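You operate a simulated robot arm through the tools that you are given. There is no shell and no other tool.

The job below is to be done with a simulated two-armed robot. You get a single attempt, and the scene is never put back.

TASK
Tighten whichever of clamps C1, C3 and C5 leaks and test again.
Fine: fan on first, then the leak test: the display shows the bin whose line leaks, follow that line to its clamp; two presses of the test button in all; only the leaking clamp is tightened; the levers stay.

Only the result counts: the job must be done as asked and must still hold three seconds after the hand-in. Knocking over, shifting, dropping, spilling or breaking anything else fails it.

THE ROBOT
Two 7-joint arms with two-finger parallel grippers on one trunk that stands fixed in place. Base frame: the origin is at the foot of the trunk, x ahead of it, y to its left, z up. Readings come in mm, degrees, newtons and seconds.
The left shoulder is at [62, 198, 1279], the right one opposite. With the tool pointing down near the work surface each hand reaches from about 100 to 360 mm from the base axis, measured 20 degrees to its own side. Payload 1.57 kg a hand.
The tool frame of a hand sits at the grasp point between the pads (the TCP): z along the fingers, y along the line on which they close. The tips reach 30 mm beyond it. The gripper opens to 110 mm. The fingers are 24 mm wide and 12 mm thick; the gripper's body (48 by 112 mm) begins 78 mm behind the TCP.
Orientation is that of the tool frame in the base frame, as a unit quaternion [x, y, z, w]. With the fingers straight down and closing along the base's y, the tool's x points along the base's -x, its y along +y and its z along -z.

THE INTERFACE
- The arms move only by the tool jog_arm. It takes "left_motion", "right_motion" or both (then of equal length, played together; a hand with none holds still); each is one flat list of numbers, 7 for each row, row after row: the shift along the tool's x, y, z in m, then the turn, a rotation vector about the tool's x, y, z in degrees, then the finger opening in m, from 0 to 0.11. In form: [x, y, z, rx, ry, rz, gripper, x, y, z, rx, ry, rz, gripper, ...]. A call has 1 to 20 rows; each row shifts and turns the commanded pose from where the row before left it, along the tool's axes as they then stand. Each row takes 0.2 s and may step no farther than 50 mm and 8.6 degrees from the row before; otherwise, or with a gripper value out of range, the whole call is refused. A pose out of reach is approached as far as the arm can. The call stops where the force on the tool passes 90 N (or 10 N more than at its start, if that is more) or the arm is blocked; 0.2 s more then pass. Each finger travels about 72 mm/s and halts on what it meets, pressing with about 26 N; the grip force reading is that of the motor and also rises with nothing between the fingers. The clock runs only during rows and for 0.2 s after the last one: add rows that do not move to give the fingers time. It gives the time, the measured TCP pose, the force on the tool (base axes), the opening and the grip force at its end, in the units of the frame above (readings bear some noise), with the torque about the TCP (base axes, N m) and any sound that the robot's microphone picked up, and new pictures: "views" is both (left out), scene, wrist or none (wrist: the cameras of the hands that moved).
- Cameras (640 x 400 px; columns grow to the right, rows downward): "scene" is now at [99, 45.2, 1866.7]; the picture's right is [0.53, -0.85, 0.00], its down [-0.61, -0.38, -0.69] and it looks along [0.59, 0.37, -0.72] (base axes); focal length 259 px, centre (320, 200). "left" rides on the left gripper at [70, -16, -141] in its tool frame; the picture's right is [0.23, 0.97, 0.00], its down [-0.85, 0.20, -0.48] and it looks along [-0.47, 0.11, 0.88] (tool axes); focal length 222 px, centre (320, 200). "right" rides on the right gripper at [70, 16, -141] in its tool frame; the picture's right is [-0.23, 0.97, 0.00], its down [-0.85, -0.20, -0.48] and it looks along [-0.47, -0.11, 0.88] (tool axes); focal length 222 px, centre (320, 200). There is no depth. A picture from a camera that has moved, and an enlarged one, comes with that camera's place and axes in the base frame and with its lens.
- slide_trunk(by): slides the trunk up (or, below 0, down) by that many mm; the arms and the scene camera ride with it, the base frame stays. It gives what a move gives, with no picture.
- head_to(pan, tilt): turns the head with the scene camera to pan (to the left, within 86 degrees either way) and tilt (down, from -29 to 69), counted from straight ahead of the robot. It gives what a move gives, and a new picture of the scene camera.
- zoom(camera, box): a new picture of the part [left, top, right, bottom] of that camera's present view, enlarged. No time passes.
- job_done(): hands the job in; it is judged then, once.

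Places have to be worked out from the pictures, the camera data and where the tool is seen. Open the grippers and draw the arms clear of the work before you hand the job in, unless the task says otherwise.

The tools are called after "Emit:" as a command line: name --argument value ..., lists and objects as JSON in quotes. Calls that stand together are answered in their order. jog_arm: Moves the arms, as the interface text tells. Its arguments: {"type":"object","properties":{"left_motion":{"type":"array"},"right_motion":{"type":"array"},"views":{"type":"string","enum":["both","scene","wrist","none"]}},"required":[]} The other tools are called the same way: slide_trunk (by) slides the trunk up or down; head_to (pan, tilt) turns the head that bears the scene camera; zoom (camera, box) takes an enlarged picture of a part of a camera's view; job_done () hands the job in.

At the start:

```text
clock: 0.0
left_eef_pos: [393.7, 341.6, 1548.9]
left_tool_rot: [0.0, 1.0, -0.001, -0.001]
left_force: [-0.4, -0.4, 0.0]
left_wrist_torque: [0.0, -0.01, -0.01]
left_finger_gap: 110.0
left_gripper_force: 0.0
right_eef_pos: [312.5, -9.6, 1605.4]
right_tool_rot: [-0.001, 1.0, 0.0, 0.0]
right_force: [0.1, -0.5, -1.5]
right_wrist_torque: [-0.02, 0.0, -0.01]
right_finger_gap: 109.8
right_gripper_force: 0.1
trunk travel left (down, up): [-875.0, 115.0]
head pan, tilt: [31.9, 46.0]
```

scene: 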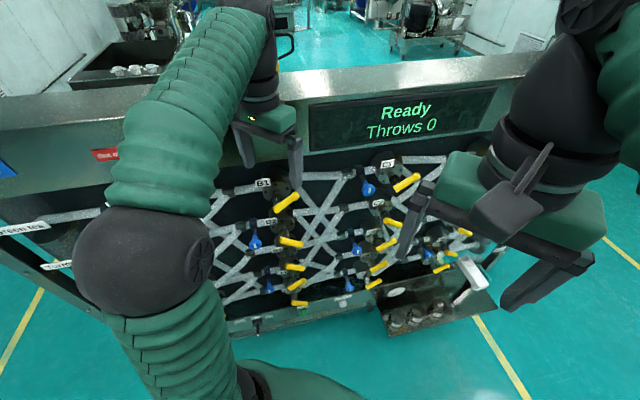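
right: 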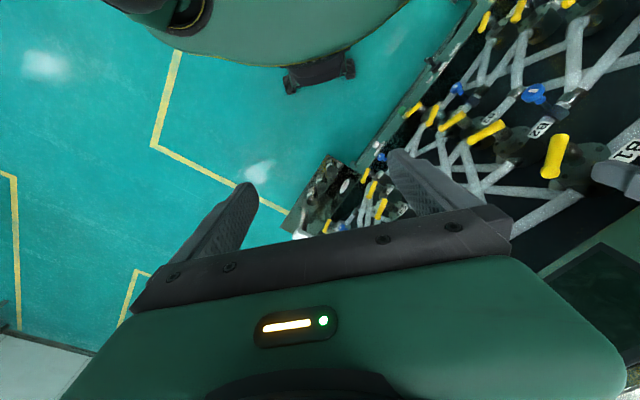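
left: 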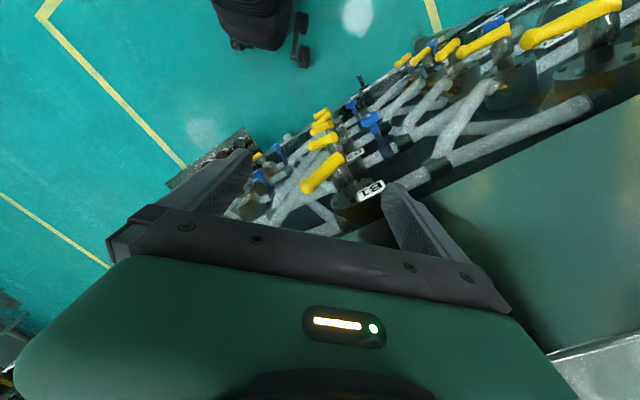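

The pictures show an upright panel with a display, crossing lines, blue clamps and yellow levers, partly hidden by the arms. I zoom in on it to read the labels before moving anything.

Emit:
zoom --camera "scene" --box '[200, 140, 360, 240]'

Emit:
zoom --camera "scene" --box '[320, 140, 520, 265]'

Emit:
zoom --camera "scene" --box '[200, 220, 360, 345]'

Emit:
zoom --camera "scene" --box '[340, 220, 520, 345]'

Emit:
zoom --camera "scene" --box '[0, 140, 160, 280]'

```text
4.00 times, centred on (280, 190) of scene
camera zoom: at [99.0, 45.2, 1866.7], right [0.53, -0.85, 0.0], down [-0.61, -0.38, -0.69], along [0.59, 0.37, -0.72], focal length 1036 px, centre (480, 240)
```

zoom: 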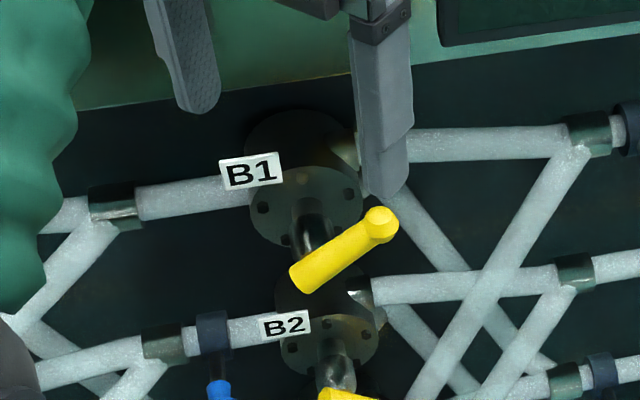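

```text
3.20 times, centred on (420, 202) of scene
camera zoom: at [99.0, 45.2, 1866.7], right [0.53, -0.85, 0.0], down [-0.61, -0.38, -0.69], along [0.59, 0.37, -0.72], focal length 828 px, centre (0, 192)
```

zoom: 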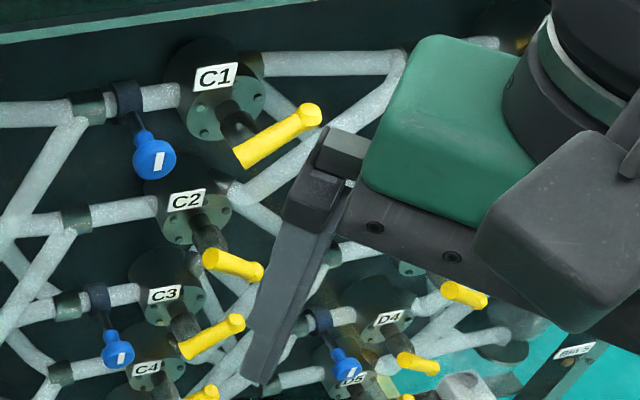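

```text
3.20 times, centred on (280, 282) of scene
camera zoom: at [99.0, 45.2, 1866.7], right [0.53, -0.85, 0.0], down [-0.61, -0.38, -0.69], along [0.59, 0.37, -0.72], focal length 828 px, centre (448, -64)
```

zoom: 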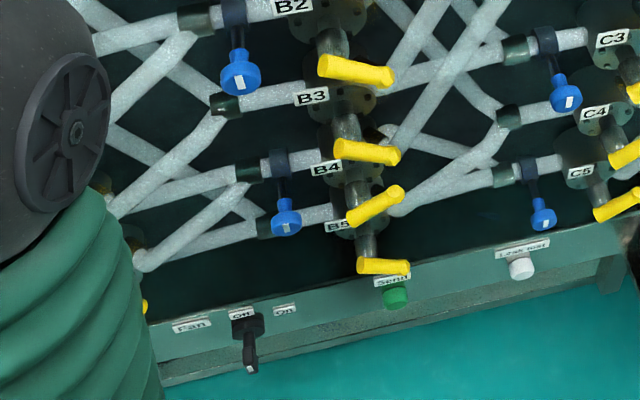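

```text
3.20 times, centred on (430, 282) of scene
camera zoom: at [99.0, 45.2, 1866.7], right [0.53, -0.85, 0.0], down [-0.61, -0.38, -0.69], along [0.59, 0.37, -0.72], focal length 828 px, centre (-32, -64)
```

zoom: 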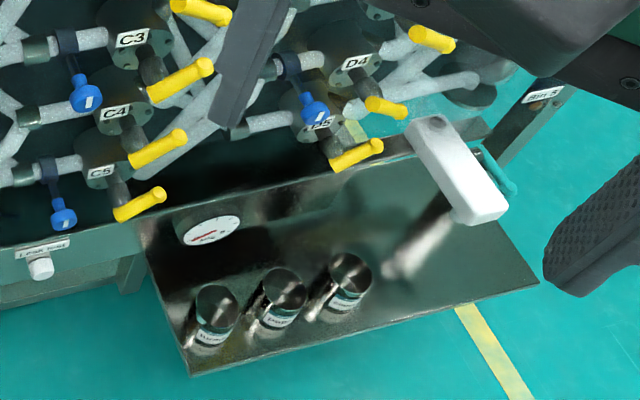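

```text
2.86 times, centred on (80, 210) of scene
camera zoom: at [99.0, 45.2, 1866.7], right [0.53, -0.85, 0.0], down [-0.61, -0.38, -0.69], along [0.59, 0.37, -0.72], focal length 740 px, centre (1006, 171)
```

zoom: 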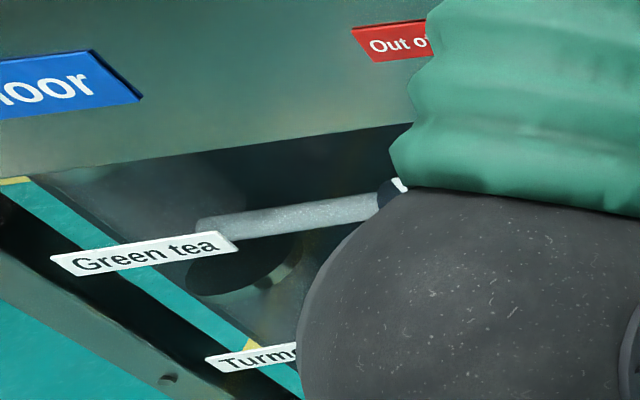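

The scene shows a panel with valves B, C and D in rows 1–5, yellow levers, and blue clamp knobs beside C1, C3 and C5. The fan switch (Off/On), Send button and Leak test button sit along the bottom edge. I turn the head for other views of it.

Emit:
head_to --pan 32 --tilt 60

Emit:
head_to --pan 60 --tilt 46

Emit:
head_to --pan 10 --tilt 50

```text
clock: 0.8
left_eef_pos: [392.2, 340.8, 1546.3]
left_tool_rot: [0.0, 1.0, 0.0, 0.001]
left_force: [-0.6, 0.0, 0.1]
left_wrist_torque: [-0.02, 0.02, -0.02]
left_finger_gap: 110.1
left_gripper_force: 0.1
right_eef_pos: [310.1, -10.4, 1606.4]
right_tool_rot: [0.0, 1.0, -0.001, 0.0]
right_force: [0.2, 0.3, -0.5]
right_wrist_torque: [0.0, 0.04, 0.01]
right_finger_gap: 110.0
right_gripper_force: 0.1
trunk travel left (down, up): [-875.0, 115.0]
head pan, tilt: [32.0, 60.0]
camera scene: at [87.2, 37.9, 1848.7], right [0.53, -0.85, 0.0], down [-0.73, -0.46, -0.5], along [0.42, 0.26, -0.87], focal length 259 px, centre (320, 200)
```

scene: 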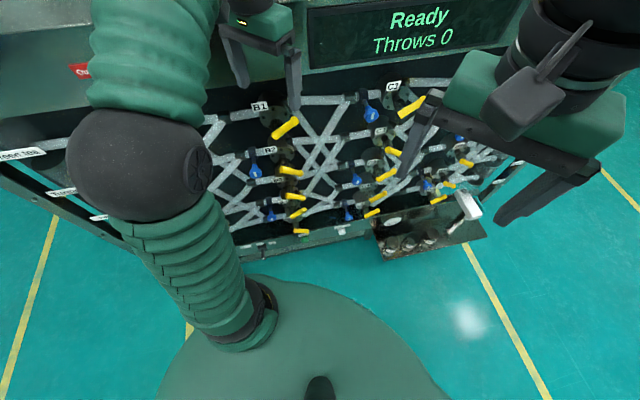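

```text
clock: 1.7
left_eef_pos: [393.6, 342.2, 1547.1]
left_tool_rot: [0.0, 1.0, -0.001, 0.0]
left_force: [0.0, -0.2, -0.2]
left_wrist_torque: [-0.02, -0.02, -0.01]
left_finger_gap: 110.0
left_gripper_force: 0.0
right_eef_pos: [312.4, -9.5, 1604.0]
right_tool_rot: [-0.001, 1.0, -0.001, 0.0]
right_force: [0.2, -0.3, -0.3]
right_wrist_torque: [-0.01, 0.0, -0.02]
right_finger_gap: 109.8
right_gripper_force: 0.0
trunk travel left (down, up): [-875.0, 115.0]
head pan, tilt: [60.0, 46.0]
camera scene: at [71.6, 71.8, 1866.5], right [0.86, -0.51, 0.0], down [-0.37, -0.62, -0.69], along [0.35, 0.59, -0.72], focal length 259 px, centre (320, 200)
```

scene: 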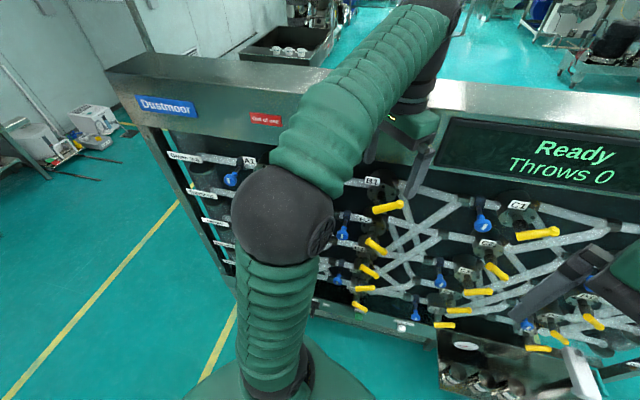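

```text
clock: 2.9
left_eef_pos: [392.6, 340.9, 1546.6]
left_tool_rot: [0.0, 1.0, 0.0, 0.0]
left_force: [0.9, 0.2, -0.5]
left_wrist_torque: [-0.02, -0.01, 0.02]
left_finger_gap: 110.0
left_gripper_force: 0.1
right_eef_pos: [310.6, -9.5, 1604.9]
right_tool_rot: [-0.001, 1.0, -0.001, 0.0]
right_force: [-0.4, 0.3, -0.7]
right_wrist_torque: [-0.01, -0.01, 0.01]
right_finger_gap: 110.1
right_gripper_force: 0.0
trunk travel left (down, up): [-875.0, 115.0]
head pan, tilt: [10.0, 50.0]
camera scene: at [106.2, 16.0, 1861.2], right [0.17, -0.98, 0.0], down [-0.76, -0.13, -0.64], along [0.63, 0.11, -0.77], focal length 259 px, centre (320, 200)
```

scene: 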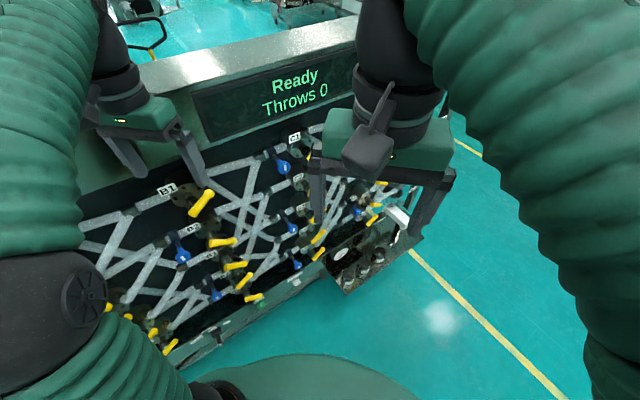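

From two head angles I triangulate the B1 label at about [421, 409, 1446] and C1 at about [660, 184, 1440]. That puts the panel at about 45° to my left, roughly 586 mm from the base axis. Before drawing the right arm aside I check that the space on the right is free.

Emit:
head_to --pan -40 --tilt 45

Emit:
head_to --pan 86 --tilt 40

```text
clock: 4.0
left_eef_pos: [393.0, 341.1, 1547.7]
left_tool_rot: [0.0, 1.0, 0.0, 0.0]
left_force: [-0.7, -0.4, -0.5]
left_wrist_torque: [-0.04, 0.0, -0.01]
left_finger_gap: 109.7
left_gripper_force: 0.1
right_eef_pos: [311.3, -10.4, 1606.3]
right_tool_rot: [-0.001, 1.0, 0.0, -0.001]
right_force: [-0.2, 0.4, 0.2]
right_wrist_torque: [-0.01, 0.01, -0.01]
right_finger_gap: 110.0
right_gripper_force: 0.1
trunk travel left (down, up): [-875.0, 115.0]
head pan, tilt: [-40.0, 45.0]
camera scene: at [92.9, -49.7, 1868.2], right [-0.64, -0.77, 0.0], down [-0.54, 0.45, -0.71], along [0.54, -0.45, -0.71], focal length 259 px, centre (320, 200)
```

scene: 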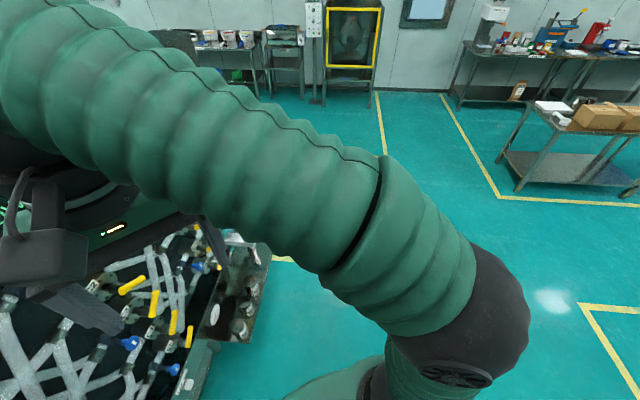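

```text
clock: 6.1
left_eef_pos: [393.1, 340.6, 1549.1]
left_tool_rot: [0.0, 1.0, 0.0, 0.0]
left_force: [0.1, 0.1, -0.1]
left_wrist_torque: [0.01, 0.0, 0.02]
left_finger_gap: 110.2
left_gripper_force: 0.0
right_eef_pos: [312.9, -9.4, 1606.3]
right_tool_rot: [0.0, 1.0, -0.001, 0.0]
right_force: [-0.4, -0.3, -0.3]
right_wrist_torque: [-0.02, 0.03, 0.02]
right_finger_gap: 109.9
right_gripper_force: 0.1
trunk travel left (down, up): [-875.0, 115.0]
head pan, tilt: [85.9, 40.0]
camera scene: at [36.6, 87.5, 1875.4], right [1.0, -0.07, 0.0], down [-0.05, -0.64, -0.77], along [0.05, 0.76, -0.64], focal length 259 px, centre (320, 200)
```

scene: 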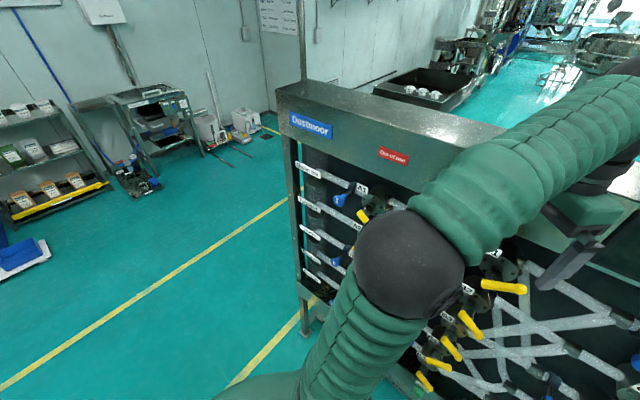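

The floor around the robot is clear. I draw the right arm off to the right, and back the left hand away from the panel along its normal while it stays high.

Emit:
jog_arm --left_motion '[0.02, -0.021, 0, 0, 0, 0, 0.11, 0.02, -0.021, 0, 0, 0, 0, 0.11, 0, 0, 0, 0, 0, -8.6, 0.11, 0, 0, 0, 0, 0, -8.6, 0.11, 0, 0, 0, 0, 0, -8.6, 0.11, 0, 0, 0, 0, 0, -8.6, 0.11]' --right_motion '[0.012, -0.048, 0, 0, 0, 0, 0.11, 0.012, -0.048, 0, 0, 0, 0, 0.11, 0.012, -0.048, 0, 0, 0, 0, 0.11, 0.012, -0.048, 0, 0, 0, 0, 0.11, 0.012, -0.048, 0, 0, 0, 0, 0.11, 0.012, -0.048, 0, 0, 0, 0, 0.11]' --views "both"

Emit:
head_to --pan 32 --tilt 46

```text
clock: 7.5
left_eef_pos: [351.8, 296.1, 1547.4]
left_tool_rot: [-0.297, 0.955, 0.0, 0.0]
left_force: [-0.6, 0.5, 0.1]
left_wrist_torque: [0.04, -0.06, -0.01]
left_finger_gap: 109.9
left_gripper_force: 0.1
right_eef_pos: [256.6, -302.3, 1594.4]
right_tool_rot: [-0.001, 1.0, -0.001, 0.0]
right_force: [-0.7, 0.1, 0.2]
right_wrist_torque: [0.02, -0.02, 0.04]
right_finger_gap: 110.0
right_gripper_force: 0.1
right hand out of reach, approached as far as the arm can: row 5
trunk travel left (down, up): [-875.0, 115.0]
head pan, tilt: [85.9, 40.0]
camera scene: at [34.7, 84.7, 1875.5], right [1.0, -0.07, 0.0], down [-0.05, -0.64, -0.77], along [0.05, 0.76, -0.64], focal length 259 px, centre (320, 200)
camera right: at [187.5, -286.3, 1737.4], right [0.23, 0.97, 0.0], down [0.86, -0.2, 0.48], along [0.47, -0.11, -0.88], focal length 222 px, centre (320, 200)
camera left: at [303.5, 243.1, 1689.8], right [-0.74, 0.67, 0.0], down [0.59, 0.65, 0.48], along [0.32, 0.35, -0.88], focal length 222 px, centre (320, 200)
```

scene: 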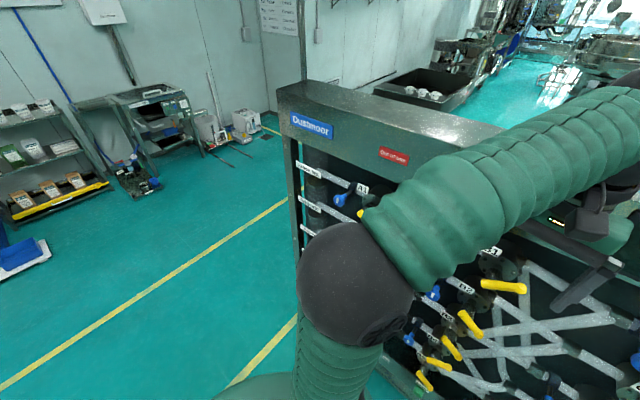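
right: 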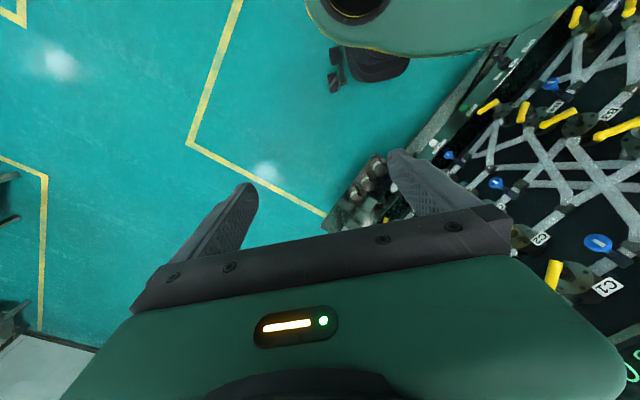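
left: 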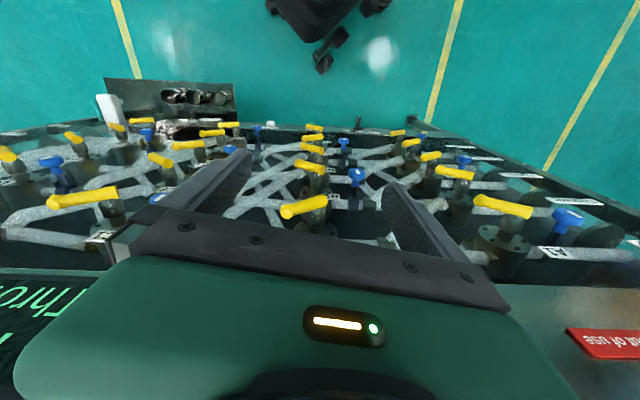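

```text
clock: 8.8
left_eef_pos: [353.2, 294.4, 1549.0]
left_tool_rot: [-0.296, 0.955, 0.001, 0.0]
left_force: [0.0, 0.2, 0.3]
left_wrist_torque: [0.01, 0.0, 0.01]
left_finger_gap: 110.3
left_gripper_force: 0.0
right_eef_pos: [257.7, -302.1, 1595.6]
right_tool_rot: [-0.001, 1.0, 0.0, 0.0]
right_force: [-0.7, -0.1, 0.3]
right_wrist_torque: [-0.01, 0.01, 0.04]
right_finger_gap: 109.9
right_gripper_force: 0.0
trunk travel left (down, up): [-875.0, 115.0]
head pan, tilt: [32.0, 46.0]
camera scene: at [98.0, 40.5, 1866.8], right [0.53, -0.85, 0.0], down [-0.61, -0.38, -0.69], along [0.59, 0.37, -0.72], focal length 259 px, centre (320, 200)
```

scene: 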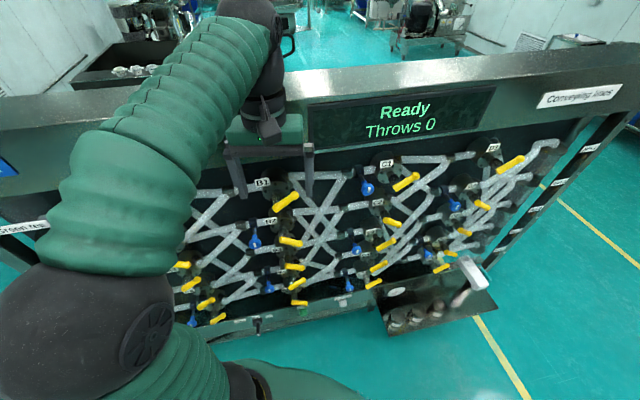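

The right side of the panel is clear now, so I zoom in on the C and D columns, the bins and the sign on the right.

Emit:
zoom --camera "scene" --box '[340, 130, 460, 205]'

Emit:
zoom --camera "scene" --box '[440, 120, 620, 232]'

Emit:
zoom --camera "scene" --box '[340, 190, 480, 290]'

Emit:
zoom --camera "scene" --box '[420, 190, 540, 280]'

Emit:
zoom --camera "scene" --box '[500, 70, 640, 160]'

```text
5.33 times, centred on (400, 168) of scene
camera zoom: at [98.0, 40.5, 1866.8], right [0.53, -0.85, 0.0], down [-0.61, -0.38, -0.69], along [0.59, 0.37, -0.72], focal length 1381 px, centre (-107, 373)
```

zoom: 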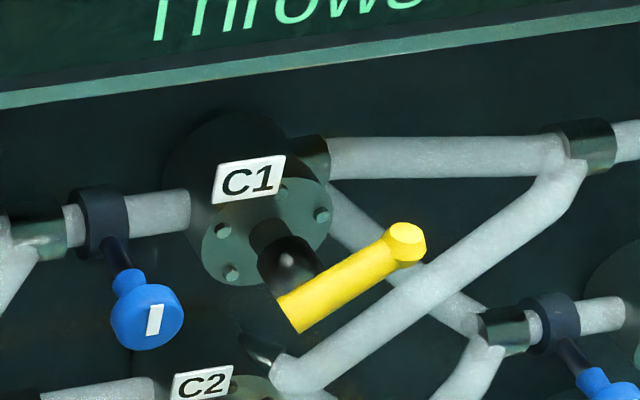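

```text
3.56 times, centred on (530, 176) of scene
camera zoom: at [98.0, 40.5, 1866.8], right [0.53, -0.85, 0.0], down [-0.61, -0.38, -0.69], along [0.59, 0.37, -0.72], focal length 920 px, centre (-427, 285)
```

zoom: 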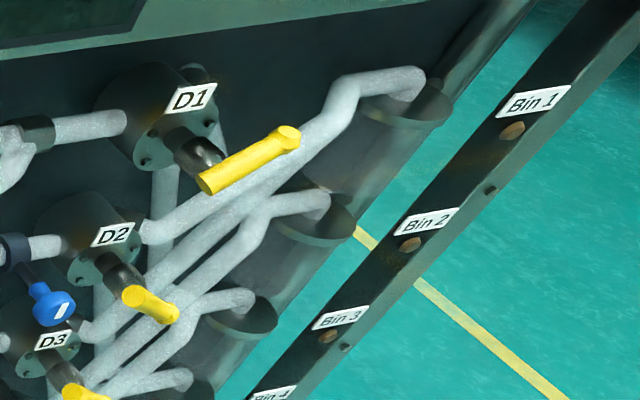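

```text
4.00 times, centred on (410, 240) of scene
camera zoom: at [98.0, 40.5, 1866.8], right [0.53, -0.85, 0.0], down [-0.61, -0.38, -0.69], along [0.59, 0.37, -0.72], focal length 1036 px, centre (-40, 40)
```

zoom: 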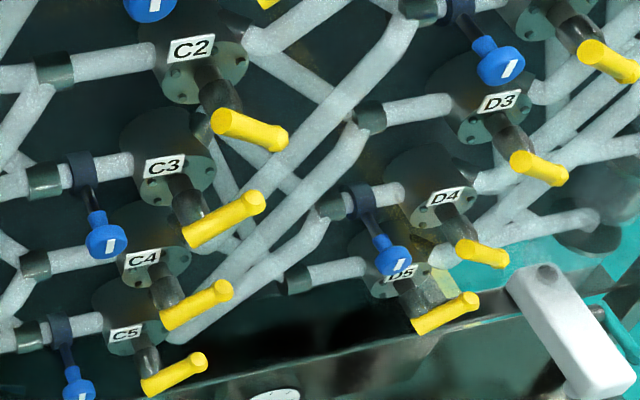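

```text
4.44 times, centred on (480, 235) of scene
camera zoom: at [98.0, 40.5, 1866.8], right [0.53, -0.85, 0.0], down [-0.61, -0.38, -0.69], along [0.59, 0.37, -0.72], focal length 1151 px, centre (-391, 44)
```

zoom: 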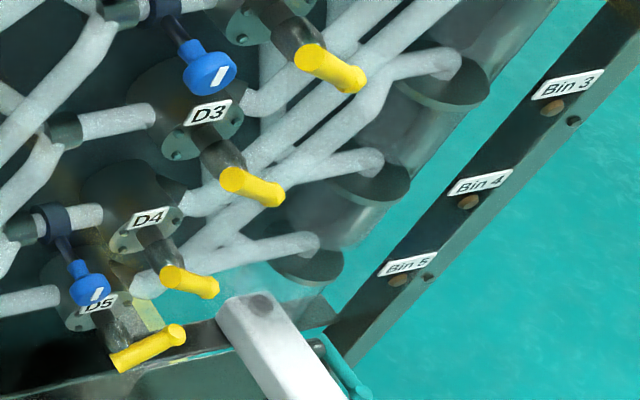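

```text
4.44 times, centred on (570, 115) of scene
camera zoom: at [98.0, 40.5, 1866.8], right [0.53, -0.85, 0.0], down [-0.61, -0.38, -0.69], along [0.59, 0.37, -0.72], focal length 1151 px, centre (-791, 578)
```

zoom: 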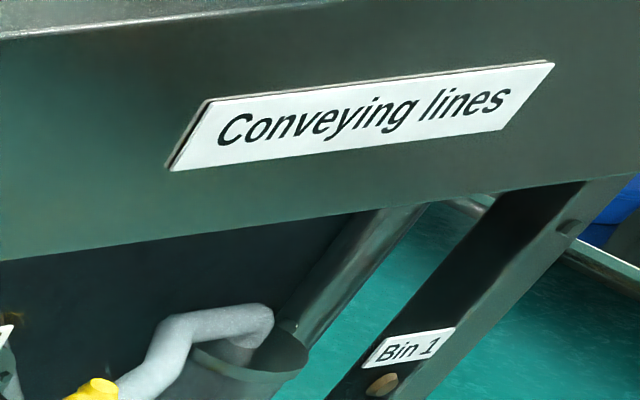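

Levers stick out to about 550 mm along the panel normal and the left hand is at about 458 mm, so the trunk can go down safely. I lower it 350 mm for a more frontal view of the panel.

Emit:
slide_trunk --by -350

Emit:
head_to --pan 40 --tilt 38

```text
clock: 12.2
left_eef_pos: [352.2, 296.9, 1197.9]
left_tool_rot: [-0.296, 0.955, -0.001, 0.0]
left_force: [0.0, -0.3, 0.4]
left_wrist_torque: [-0.01, -0.03, -0.03]
left_finger_gap: 110.1
left_gripper_force: 0.0
right_eef_pos: [257.8, -300.5, 1245.8]
right_tool_rot: [-0.001, 1.0, 0.0, 0.0]
right_force: [0.4, -0.1, -0.3]
right_wrist_torque: [0.02, 0.0, -0.01]
right_finger_gap: 109.9
right_gripper_force: 0.0
trunk travel left (down, up): [-525.0, 465.0]
head pan, tilt: [32.0, 46.0]
```

```text
clock: 12.9
left_eef_pos: [352.3, 298.5, 1198.7]
left_tool_rot: [-0.295, 0.955, -0.001, 0.001]
left_force: [-0.7, -1.0, -0.9]
left_wrist_torque: [-0.03, -0.04, 0.01]
left_finger_gap: 110.1
left_gripper_force: 0.0
right_eef_pos: [257.4, -299.4, 1245.6]
right_tool_rot: [-0.001, 1.0, 0.0, 0.0]
right_force: [-0.4, -0.6, -0.4]
right_wrist_torque: [0.01, 0.02, -0.02]
right_finger_gap: 109.9
right_gripper_force: 0.0
trunk travel left (down, up): [-525.0, 465.0]
head pan, tilt: [40.0, 38.0]
camera scene: at [95.5, 56.3, 1528.4], right [0.64, -0.77, 0.0], down [-0.47, -0.4, -0.79], along [0.6, 0.51, -0.62], focal length 259 px, centre (320, 200)
```

scene: 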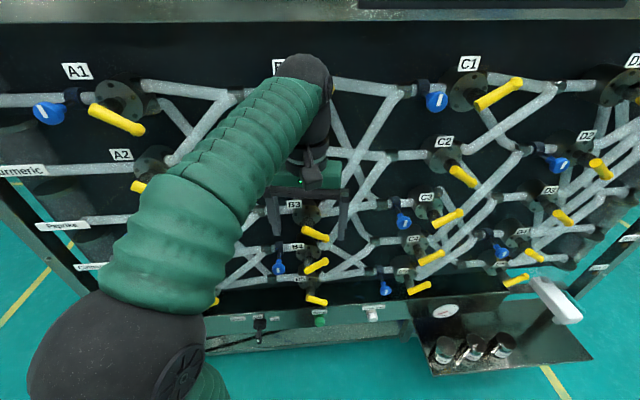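

From here the panel is seen nearly head-on. I zoom in on the fan switch and buttons, the clamps, and the pipes between columns.

Emit:
zoom --camera "scene" --box '[220, 290, 400, 360]'

Emit:
zoom --camera "scene" --box '[330, 40, 490, 140]'

Emit:
zoom --camera "scene" --box '[350, 120, 490, 220]'

Emit:
zoom --camera "scene" --box '[350, 200, 490, 300]'

Emit:
zoom --camera "scene" --box '[460, 60, 640, 180]'

Emit:
zoom --camera "scene" --box '[460, 160, 640, 290]'

```text
3.56 times, centred on (310, 325) of scene
camera zoom: at [95.5, 56.3, 1528.4], right [0.64, -0.77, 0.0], down [-0.47, -0.4, -0.79], along [0.6, 0.51, -0.62], focal length 920 px, centre (356, -244)
```

zoom: 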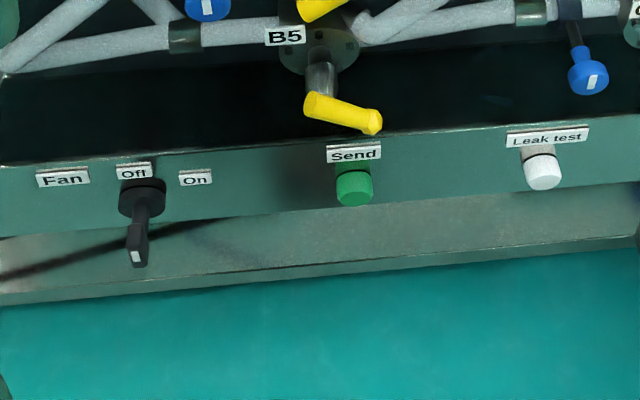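

```text
4.00 times, centred on (410, 90) of scene
camera zoom: at [95.5, 56.3, 1528.4], right [0.64, -0.77, 0.0], down [-0.47, -0.4, -0.79], along [0.6, 0.51, -0.62], focal length 1036 px, centre (-40, 640)
```

zoom: 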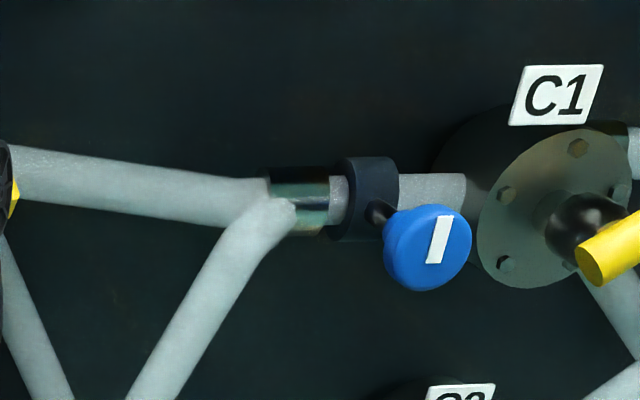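

```text
4.00 times, centred on (420, 170) of scene
camera zoom: at [95.5, 56.3, 1528.4], right [0.64, -0.77, 0.0], down [-0.47, -0.4, -0.79], along [0.6, 0.51, -0.62], focal length 1036 px, centre (-80, 320)
```

zoom: 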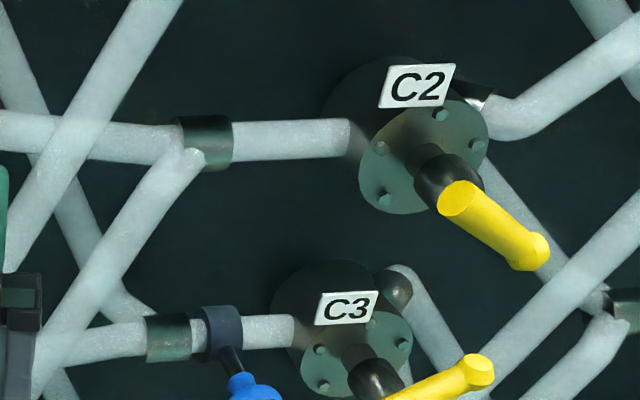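

```text
4.00 times, centred on (420, 250) of scene
camera zoom: at [95.5, 56.3, 1528.4], right [0.64, -0.77, 0.0], down [-0.47, -0.4, -0.79], along [0.6, 0.51, -0.62], focal length 1036 px, centre (-80, 0)
```

zoom: 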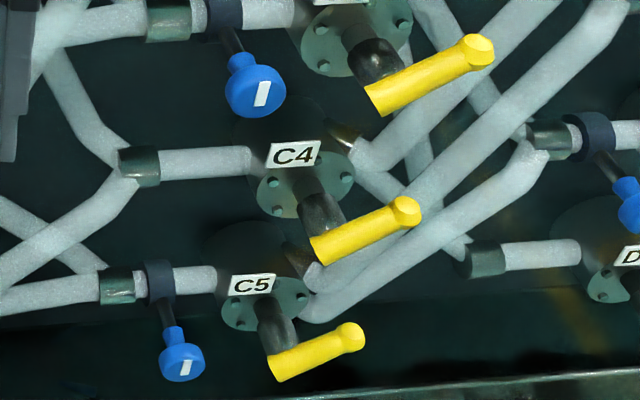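

```text
3.33 times, centred on (550, 120) of scene
camera zoom: at [95.5, 56.3, 1528.4], right [0.64, -0.77, 0.0], down [-0.47, -0.4, -0.79], along [0.6, 0.51, -0.62], focal length 863 px, centre (-447, 467)
```

zoom: 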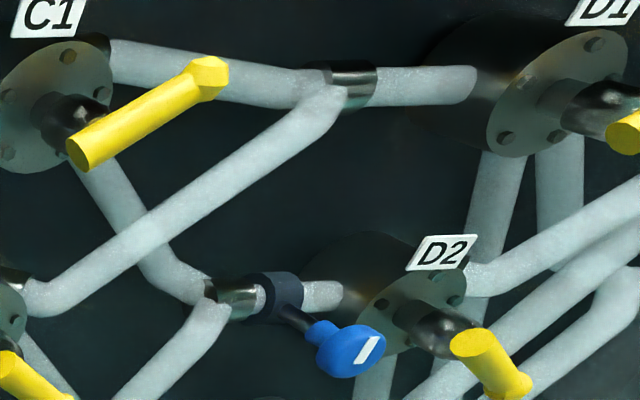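

```text
3.08 times, centred on (550, 225) of scene
camera zoom: at [95.5, 56.3, 1528.4], right [0.64, -0.77, 0.0], down [-0.47, -0.4, -0.79], along [0.6, 0.51, -0.62], focal length 797 px, centre (-388, 123)
```

zoom: 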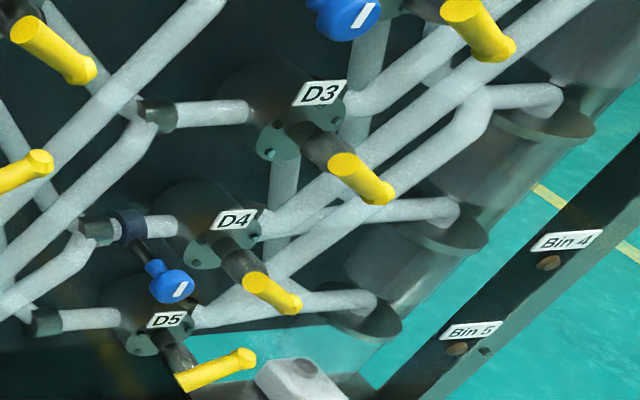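

Measured from this view, the control strip is around z≈590–640, with the fan switch near s≈-170 and the leak test button near [600, 226, 590]. The panel normal is at 45.4°. I turn the left hand to that heading and bring it straight down in front of the panel, fingers still down.

Emit:
jog_arm --left_motion '[0, 0, 0, 0, 0, -8.6, 0.11, 0, 0, 0, 0, 0, -2.3, 0.11, 0, 0, 0.05, 0, 0, 0, 0.11, 0, 0, 0.05, 0, 0, 0, 0.11, 0, 0, 0.05, 0, 0, 0, 0.11, 0, 0, 0.05, 0, 0, 0, 0.11, 0, 0, 0.05, 0, 0, 0, 0.11, 0, 0, 0.05, 0, 0, 0, 0.11]' --views "both"

```text
clock: 14.7
left_eef_pos: [352.6, 297.3, 895.8]
left_tool_rot: [-0.385, 0.923, -0.001, -0.001]
left_force: [-0.5, -0.3, -0.2]
left_wrist_torque: [0.01, 0.01, 0.01]
left_finger_gap: 109.9
left_gripper_force: 0.1
right_eef_pos: [259.4, -298.5, 1245.2]
right_tool_rot: [0.0, 1.0, 0.0, -0.001]
right_force: [0.4, -0.5, -0.3]
right_wrist_torque: [-0.05, 0.02, -0.01]
right_finger_gap: 110.0
right_gripper_force: 0.1
trunk travel left (down, up): [-525.0, 465.0]
head pan, tilt: [40.0, 38.0]
camera scene: at [97.5, 57.2, 1528.3], right [0.64, -0.77, 0.0], down [-0.47, -0.4, -0.79], along [0.6, 0.51, -0.62], focal length 259 px, centre (320, 200)
camera left: at [315.8, 236.8, 1037.4], right [-0.85, 0.52, 0.0], down [0.46, 0.75, 0.48], along [0.25, 0.41, -0.88], focal length 222 px, centre (320, 200)
```

scene: 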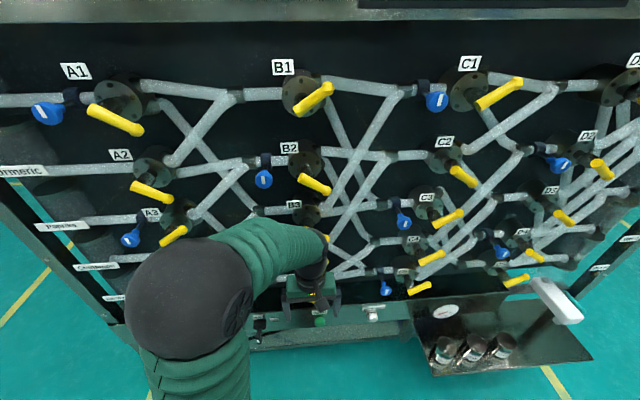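
left: 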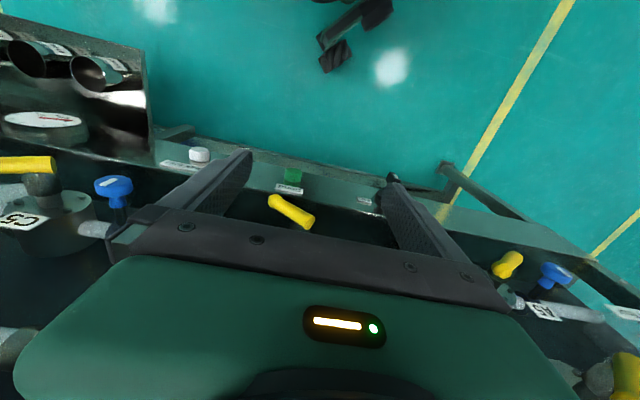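

The hand is at z≈896 and squarely facing the strip. I zoom the left wrist view to see the fan switch, Send and Leak test buttons from above.

Emit:
zoom --camera "left" --box '[330, 140, 490, 240]'

Emit:
zoom --camera "left" --box '[140, 110, 340, 235]'

Emit:
zoom --camera "scene" --box '[220, 60, 420, 185]'

Emit:
zoom --camera "scene" --box '[320, 160, 460, 300]'

```text
4.00 times, centred on (410, 190) of left
camera zoom: at [315.8, 236.8, 1037.4], right [-0.85, 0.52, 0.0], down [0.46, 0.75, 0.48], along [0.25, 0.41, -0.88], focal length 888 px, centre (-40, 240)
```

zoom: 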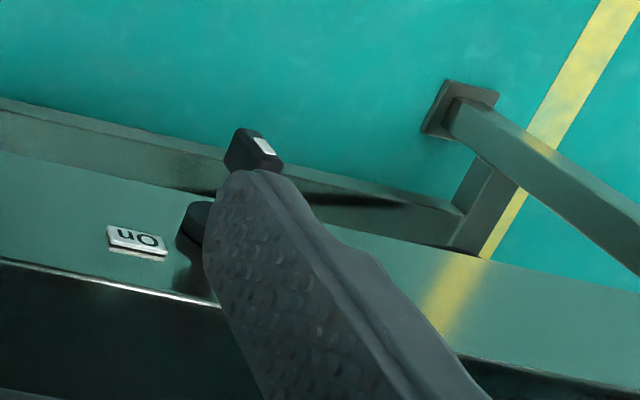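

```text
3.20 times, centred on (240, 172) of left
camera zoom: at [315.8, 236.8, 1037.4], right [-0.85, 0.52, 0.0], down [0.46, 0.75, 0.48], along [0.25, 0.41, -0.88], focal length 711 px, centre (576, 288)
```

zoom: 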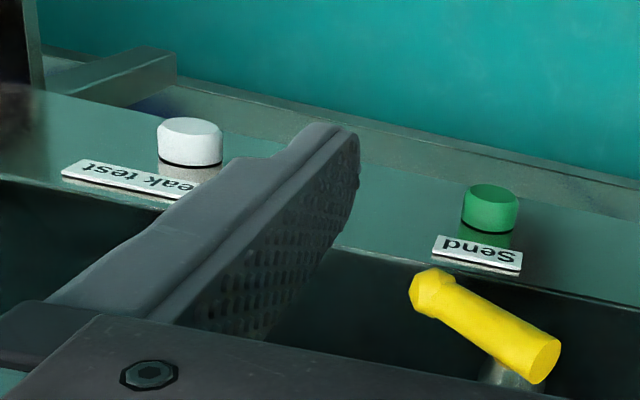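

```text
3.20 times, centred on (320, 122) of scene
camera zoom: at [97.5, 57.2, 1528.3], right [0.64, -0.77, 0.0], down [-0.47, -0.4, -0.79], along [0.6, 0.51, -0.62], focal length 828 px, centre (320, 448)
```

zoom: 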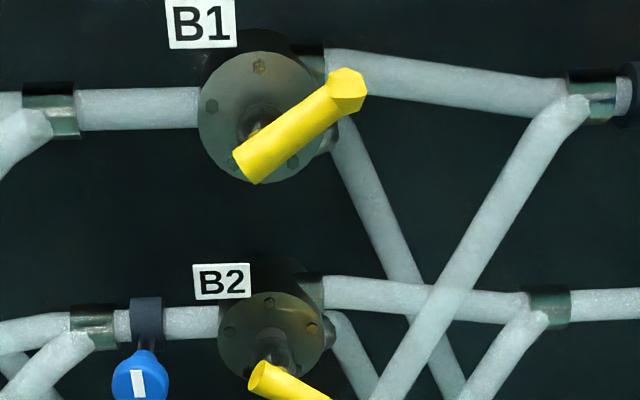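

```text
2.86 times, centred on (390, 230) of scene
camera zoom: at [97.5, 57.2, 1528.3], right [0.64, -0.77, 0.0], down [-0.47, -0.4, -0.79], along [0.6, 0.51, -0.62], focal length 740 px, centre (120, 114)
```

zoom: 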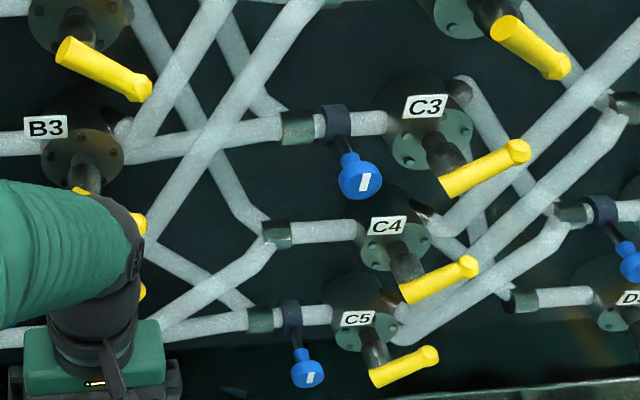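

The leak button triangulates to about [608, 225, 575] and the fan lever tip to about [277, 493, 573]; both stick out horizontally from the strip. I pitch the left hand up to point horizontally at the panel, turning in place.

Emit:
jog_arm --left_motion '[0, 0, 0, 0, -8.5, 0, 0.11, 0, 0, 0, 0, -8.5, 0, 0.11, 0, 0, 0, 0, -8.5, 0, 0.11, 0, 0, 0, 0, -8.5, 0, 0.11, 0, 0, 0, 0, -8.5, 0, 0.11, 0, 0, 0, 0, -8.5, 0, 0.11, 0, 0, 0, 0, -8.5, 0, 0.11, 0, 0, 0, 0, -8.5, 0, 0.11, 0, 0, 0, 0, -8.5, 0, 0.11, 0, 0, 0, 0, -8.5, 0, 0.11, 0, 0, 0, 0, -5, 0, 0.11]' --views "both"

```text
clock: 17.1
left_eef_pos: [454.3, 287.4, 919.6]
left_tool_rot: [-0.273, 0.656, 0.269, 0.65]
left_force: [-4.4, -7.6, -21.9]
left_wrist_torque: [-1.43, -0.61, 0.44]
left_finger_gap: 107.9
left_gripper_force: 0.0
left hand out of reach, approached as far as the arm can: row 3, 4, 5, 6, 7, 8
right_eef_pos: [259.5, -299.6, 1244.3]
right_tool_rot: [-0.001, 1.0, 0.0, -0.001]
right_force: [0.2, 0.4, 0.7]
right_wrist_torque: [-0.02, -0.01, 0.01]
right_finger_gap: 110.1
right_gripper_force: 0.0
trunk travel left (down, up): [-525.0, 465.0]
head pan, tilt: [40.0, 38.0]
camera scene: at [98.3, 56.5, 1527.7], right [0.64, -0.77, 0.0], down [-0.47, -0.4, -0.79], along [0.6, 0.51, -0.62], focal length 259 px, centre (320, 200)
camera left: at [366.3, 174.8, 850.9], right [-0.69, 0.68, -0.23], down [-0.47, -0.19, 0.86], along [0.55, 0.7, 0.46], focal length 222 px, centre (320, 200)
```

scene: 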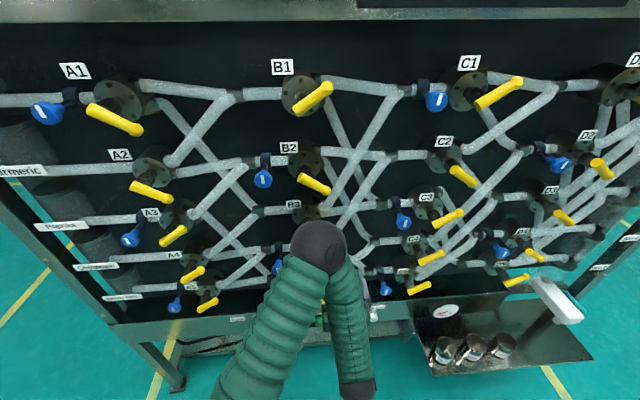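
left: 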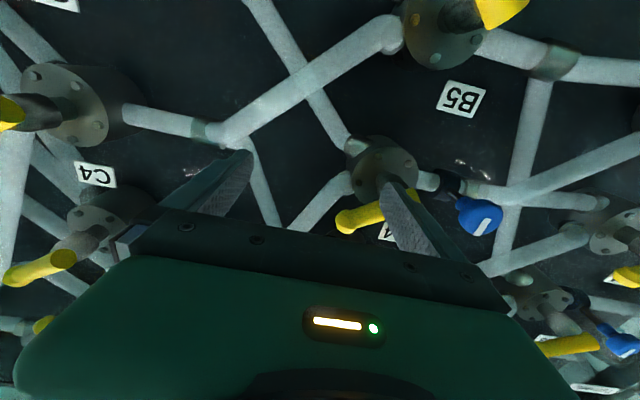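

The arm could not turn in place: the hand was carried forward to about [454, 287, 920], and a 22 N force shows it is touching something near B4. I look closely before moving again.

Emit:
zoom --camera "left" --box '[280, 110, 540, 270]'

Emit:
zoom --camera "scene" --box '[250, 180, 450, 320]'

Emit:
zoom --camera "left" --box '[80, 110, 320, 270]'

```text
2.46 times, centred on (410, 190) of left
camera zoom: at [366.3, 174.8, 850.9], right [-0.69, 0.68, -0.23], down [-0.47, -0.19, 0.86], along [0.55, 0.7, 0.46], focal length 547 px, centre (98, 225)
```

zoom: 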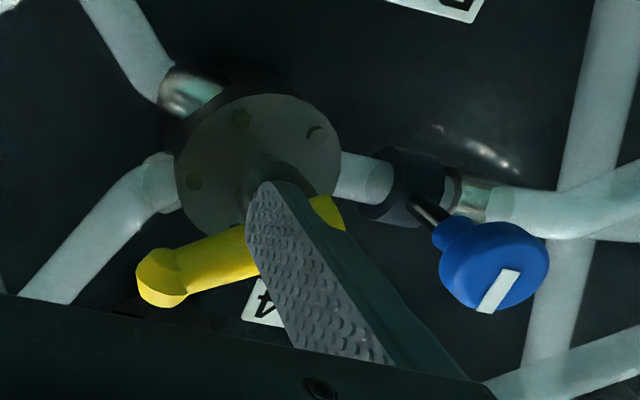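

```text
2.86 times, centred on (350, 250) of scene
camera zoom: at [98.3, 56.5, 1527.7], right [0.64, -0.77, 0.0], down [-0.47, -0.4, -0.79], along [0.6, 0.51, -0.62], focal length 740 px, centre (234, 57)
```

zoom: 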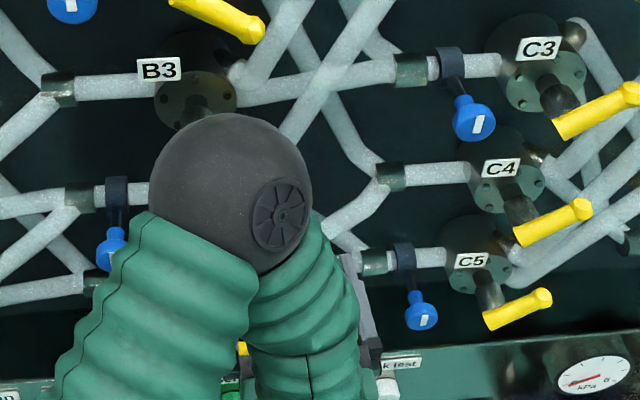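

```text
2.50 times, centred on (200, 190) of left
camera zoom: at [366.3, 174.8, 850.9], right [-0.69, 0.68, -0.23], down [-0.47, -0.19, 0.86], along [0.55, 0.7, 0.46], focal length 555 px, centre (620, 225)
```

zoom: 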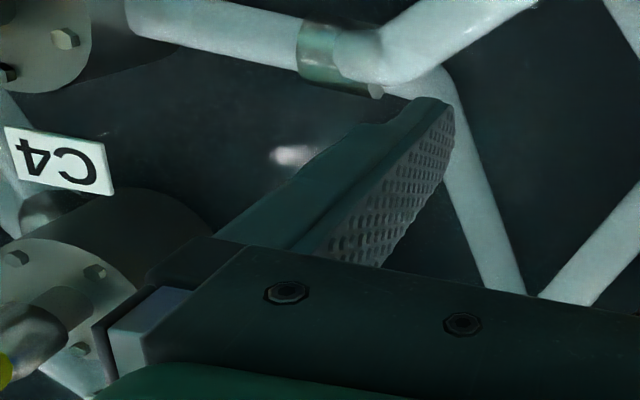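

The B4 lever still points up-right, and my finger is just pressing on its underside, which is the side of its stop. I ease the hand 15 mm straight down to release it and check.

Emit:
jog_arm --left_motion '[0.008, 0, 0, 0, 0, 0, 0.108, 0.008, 0, 0, 0, 0, 0, 0.108]' --views "both"

```text
clock: 17.7
left_eef_pos: [461.6, 290.1, 911.1]
left_tool_rot: [-0.272, 0.654, 0.274, 0.651]
left_force: [-0.2, 1.0, 0.2]
left_wrist_torque: [0.07, -0.04, -0.04]
left_finger_gap: 108.0
left_gripper_force: 0.0
left hand out of reach, approached as far as the arm can: row 1, 2
right_eef_pos: [260.2, -299.1, 1244.9]
right_tool_rot: [-0.001, 1.0, 0.0, 0.0]
right_force: [-0.9, 0.5, -0.3]
right_wrist_torque: [-0.02, 0.03, -0.01]
right_finger_gap: 109.8
right_gripper_force: 0.1
trunk travel left (down, up): [-525.0, 465.0]
head pan, tilt: [40.0, 38.0]
camera scene: at [98.3, 57.2, 1528.4], right [0.64, -0.77, 0.0], down [-0.47, -0.4, -0.79], along [0.6, 0.51, -0.62], focal length 259 px, centre (320, 200)
camera left: at [373.4, 178.2, 840.9], right [-0.69, 0.68, -0.22], down [-0.47, -0.2, 0.86], along [0.54, 0.7, 0.46], focal length 222 px, centre (320, 200)
```

scene: 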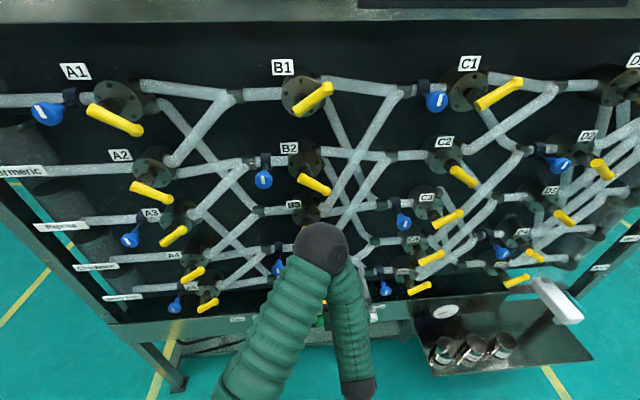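
left: 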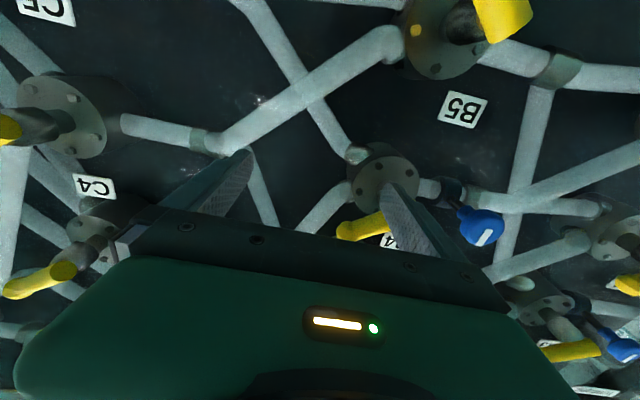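

Contact is released with the force near zero. I pitch the fingers back downward in small steps while backing off from the panel, which undoes the over-folded arm posture.

Emit:
jog_arm --left_motion '[0, 0, -0.008, 0, 8.5, 0, 0.108, 0, 0, -0.008, 0, 8.5, 0, 0.108]' --views "both"

```text
clock: 18.3
left_eef_pos: [448.9, 275.2, 912.8]
left_tool_rot: [-0.311, 0.742, 0.231, 0.548]
left_force: [0.0, 0.0, 0.3]
left_wrist_torque: [-0.02, -0.02, -0.01]
left_finger_gap: 107.9
left_gripper_force: 0.0
right_eef_pos: [256.6, -301.3, 1245.6]
right_tool_rot: [0.0, 1.0, 0.001, 0.0]
right_force: [0.8, -0.1, -0.2]
right_wrist_torque: [-0.02, 0.0, -0.02]
right_finger_gap: 110.0
right_gripper_force: 0.0
trunk travel left (down, up): [-525.0, 465.0]
head pan, tilt: [40.0, 38.0]
camera scene: at [94.3, 53.8, 1528.5], right [0.64, -0.77, 0.0], down [-0.47, -0.39, -0.79], along [0.6, 0.51, -0.61], focal length 259 px, centre (320, 200)
camera left: at [351.2, 153.8, 886.9], right [-0.74, 0.64, -0.22], down [-0.29, -0.01, 0.96], along [0.61, 0.77, 0.19], focal length 222 px, centre (320, 200)
```

scene: 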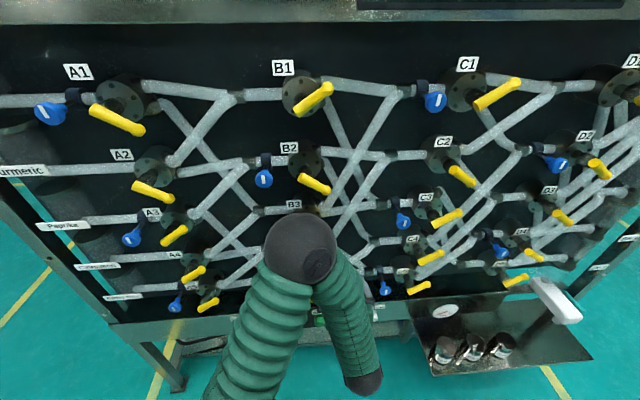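
left: 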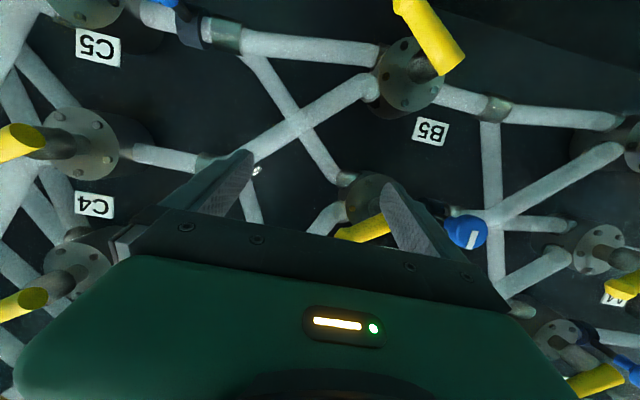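

That worked: the hand is at 511 mm along the normal and the elbow is coming away from the panel. I continue pitching and backing off.

Emit:
jog_arm --left_motion '[0.007, 0, -0.019, 0, 8.5, 0, 0.11, 0.009, 0, -0.018, 0, 8.5, 0, 0.11, 0.011, 0, -0.016, 0, 8.5, 0, 0.11, 0.014, 0, -0.014, 0, 0, 0, 0.11, 0.014, 0, -0.014, 0, 0, 0, 0.11]' --views "both"

```text
clock: 19.5
left_eef_pos: [392.4, 198.1, 909.4]
left_tool_rot: [-0.354, 0.844, 0.157, 0.372]
left_force: [0.1, -0.5, 0.0]
left_wrist_torque: [0.0, 0.0, 0.03]
left_finger_gap: 109.9
left_gripper_force: 0.0
left hand out of reach, approached as far as the arm can: row 1, 5
right_eef_pos: [257.9, -301.4, 1245.9]
right_tool_rot: [-0.002, 1.0, 0.0, 0.0]
right_force: [-0.3, -0.4, 0.1]
right_wrist_torque: [0.04, -0.01, 0.0]
right_finger_gap: 109.9
right_gripper_force: 0.1
trunk travel left (down, up): [-525.0, 465.0]
head pan, tilt: [40.0, 38.0]
camera scene: at [95.3, 55.1, 1528.5], right [0.64, -0.77, 0.0], down [-0.47, -0.4, -0.79], along [0.6, 0.51, -0.62], focal length 259 px, centre (320, 200)
camera left: at [298.0, 79.6, 953.9], right [-0.8, 0.57, -0.17], down [0.02, 0.3, 0.95], along [0.6, 0.76, -0.25], focal length 222 px, centre (320, 200)
```

scene: 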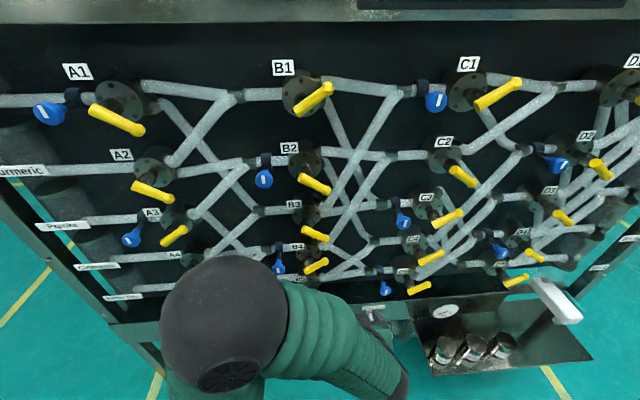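
left: 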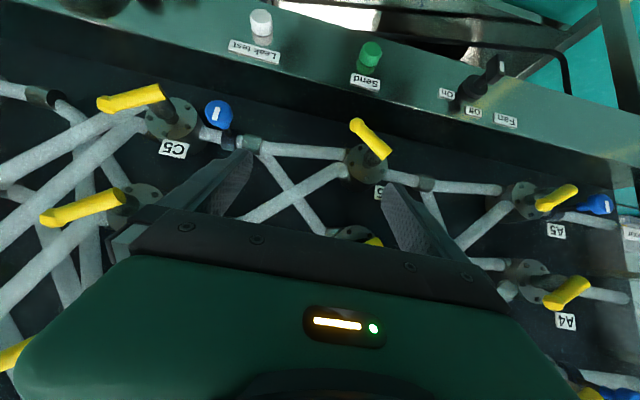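

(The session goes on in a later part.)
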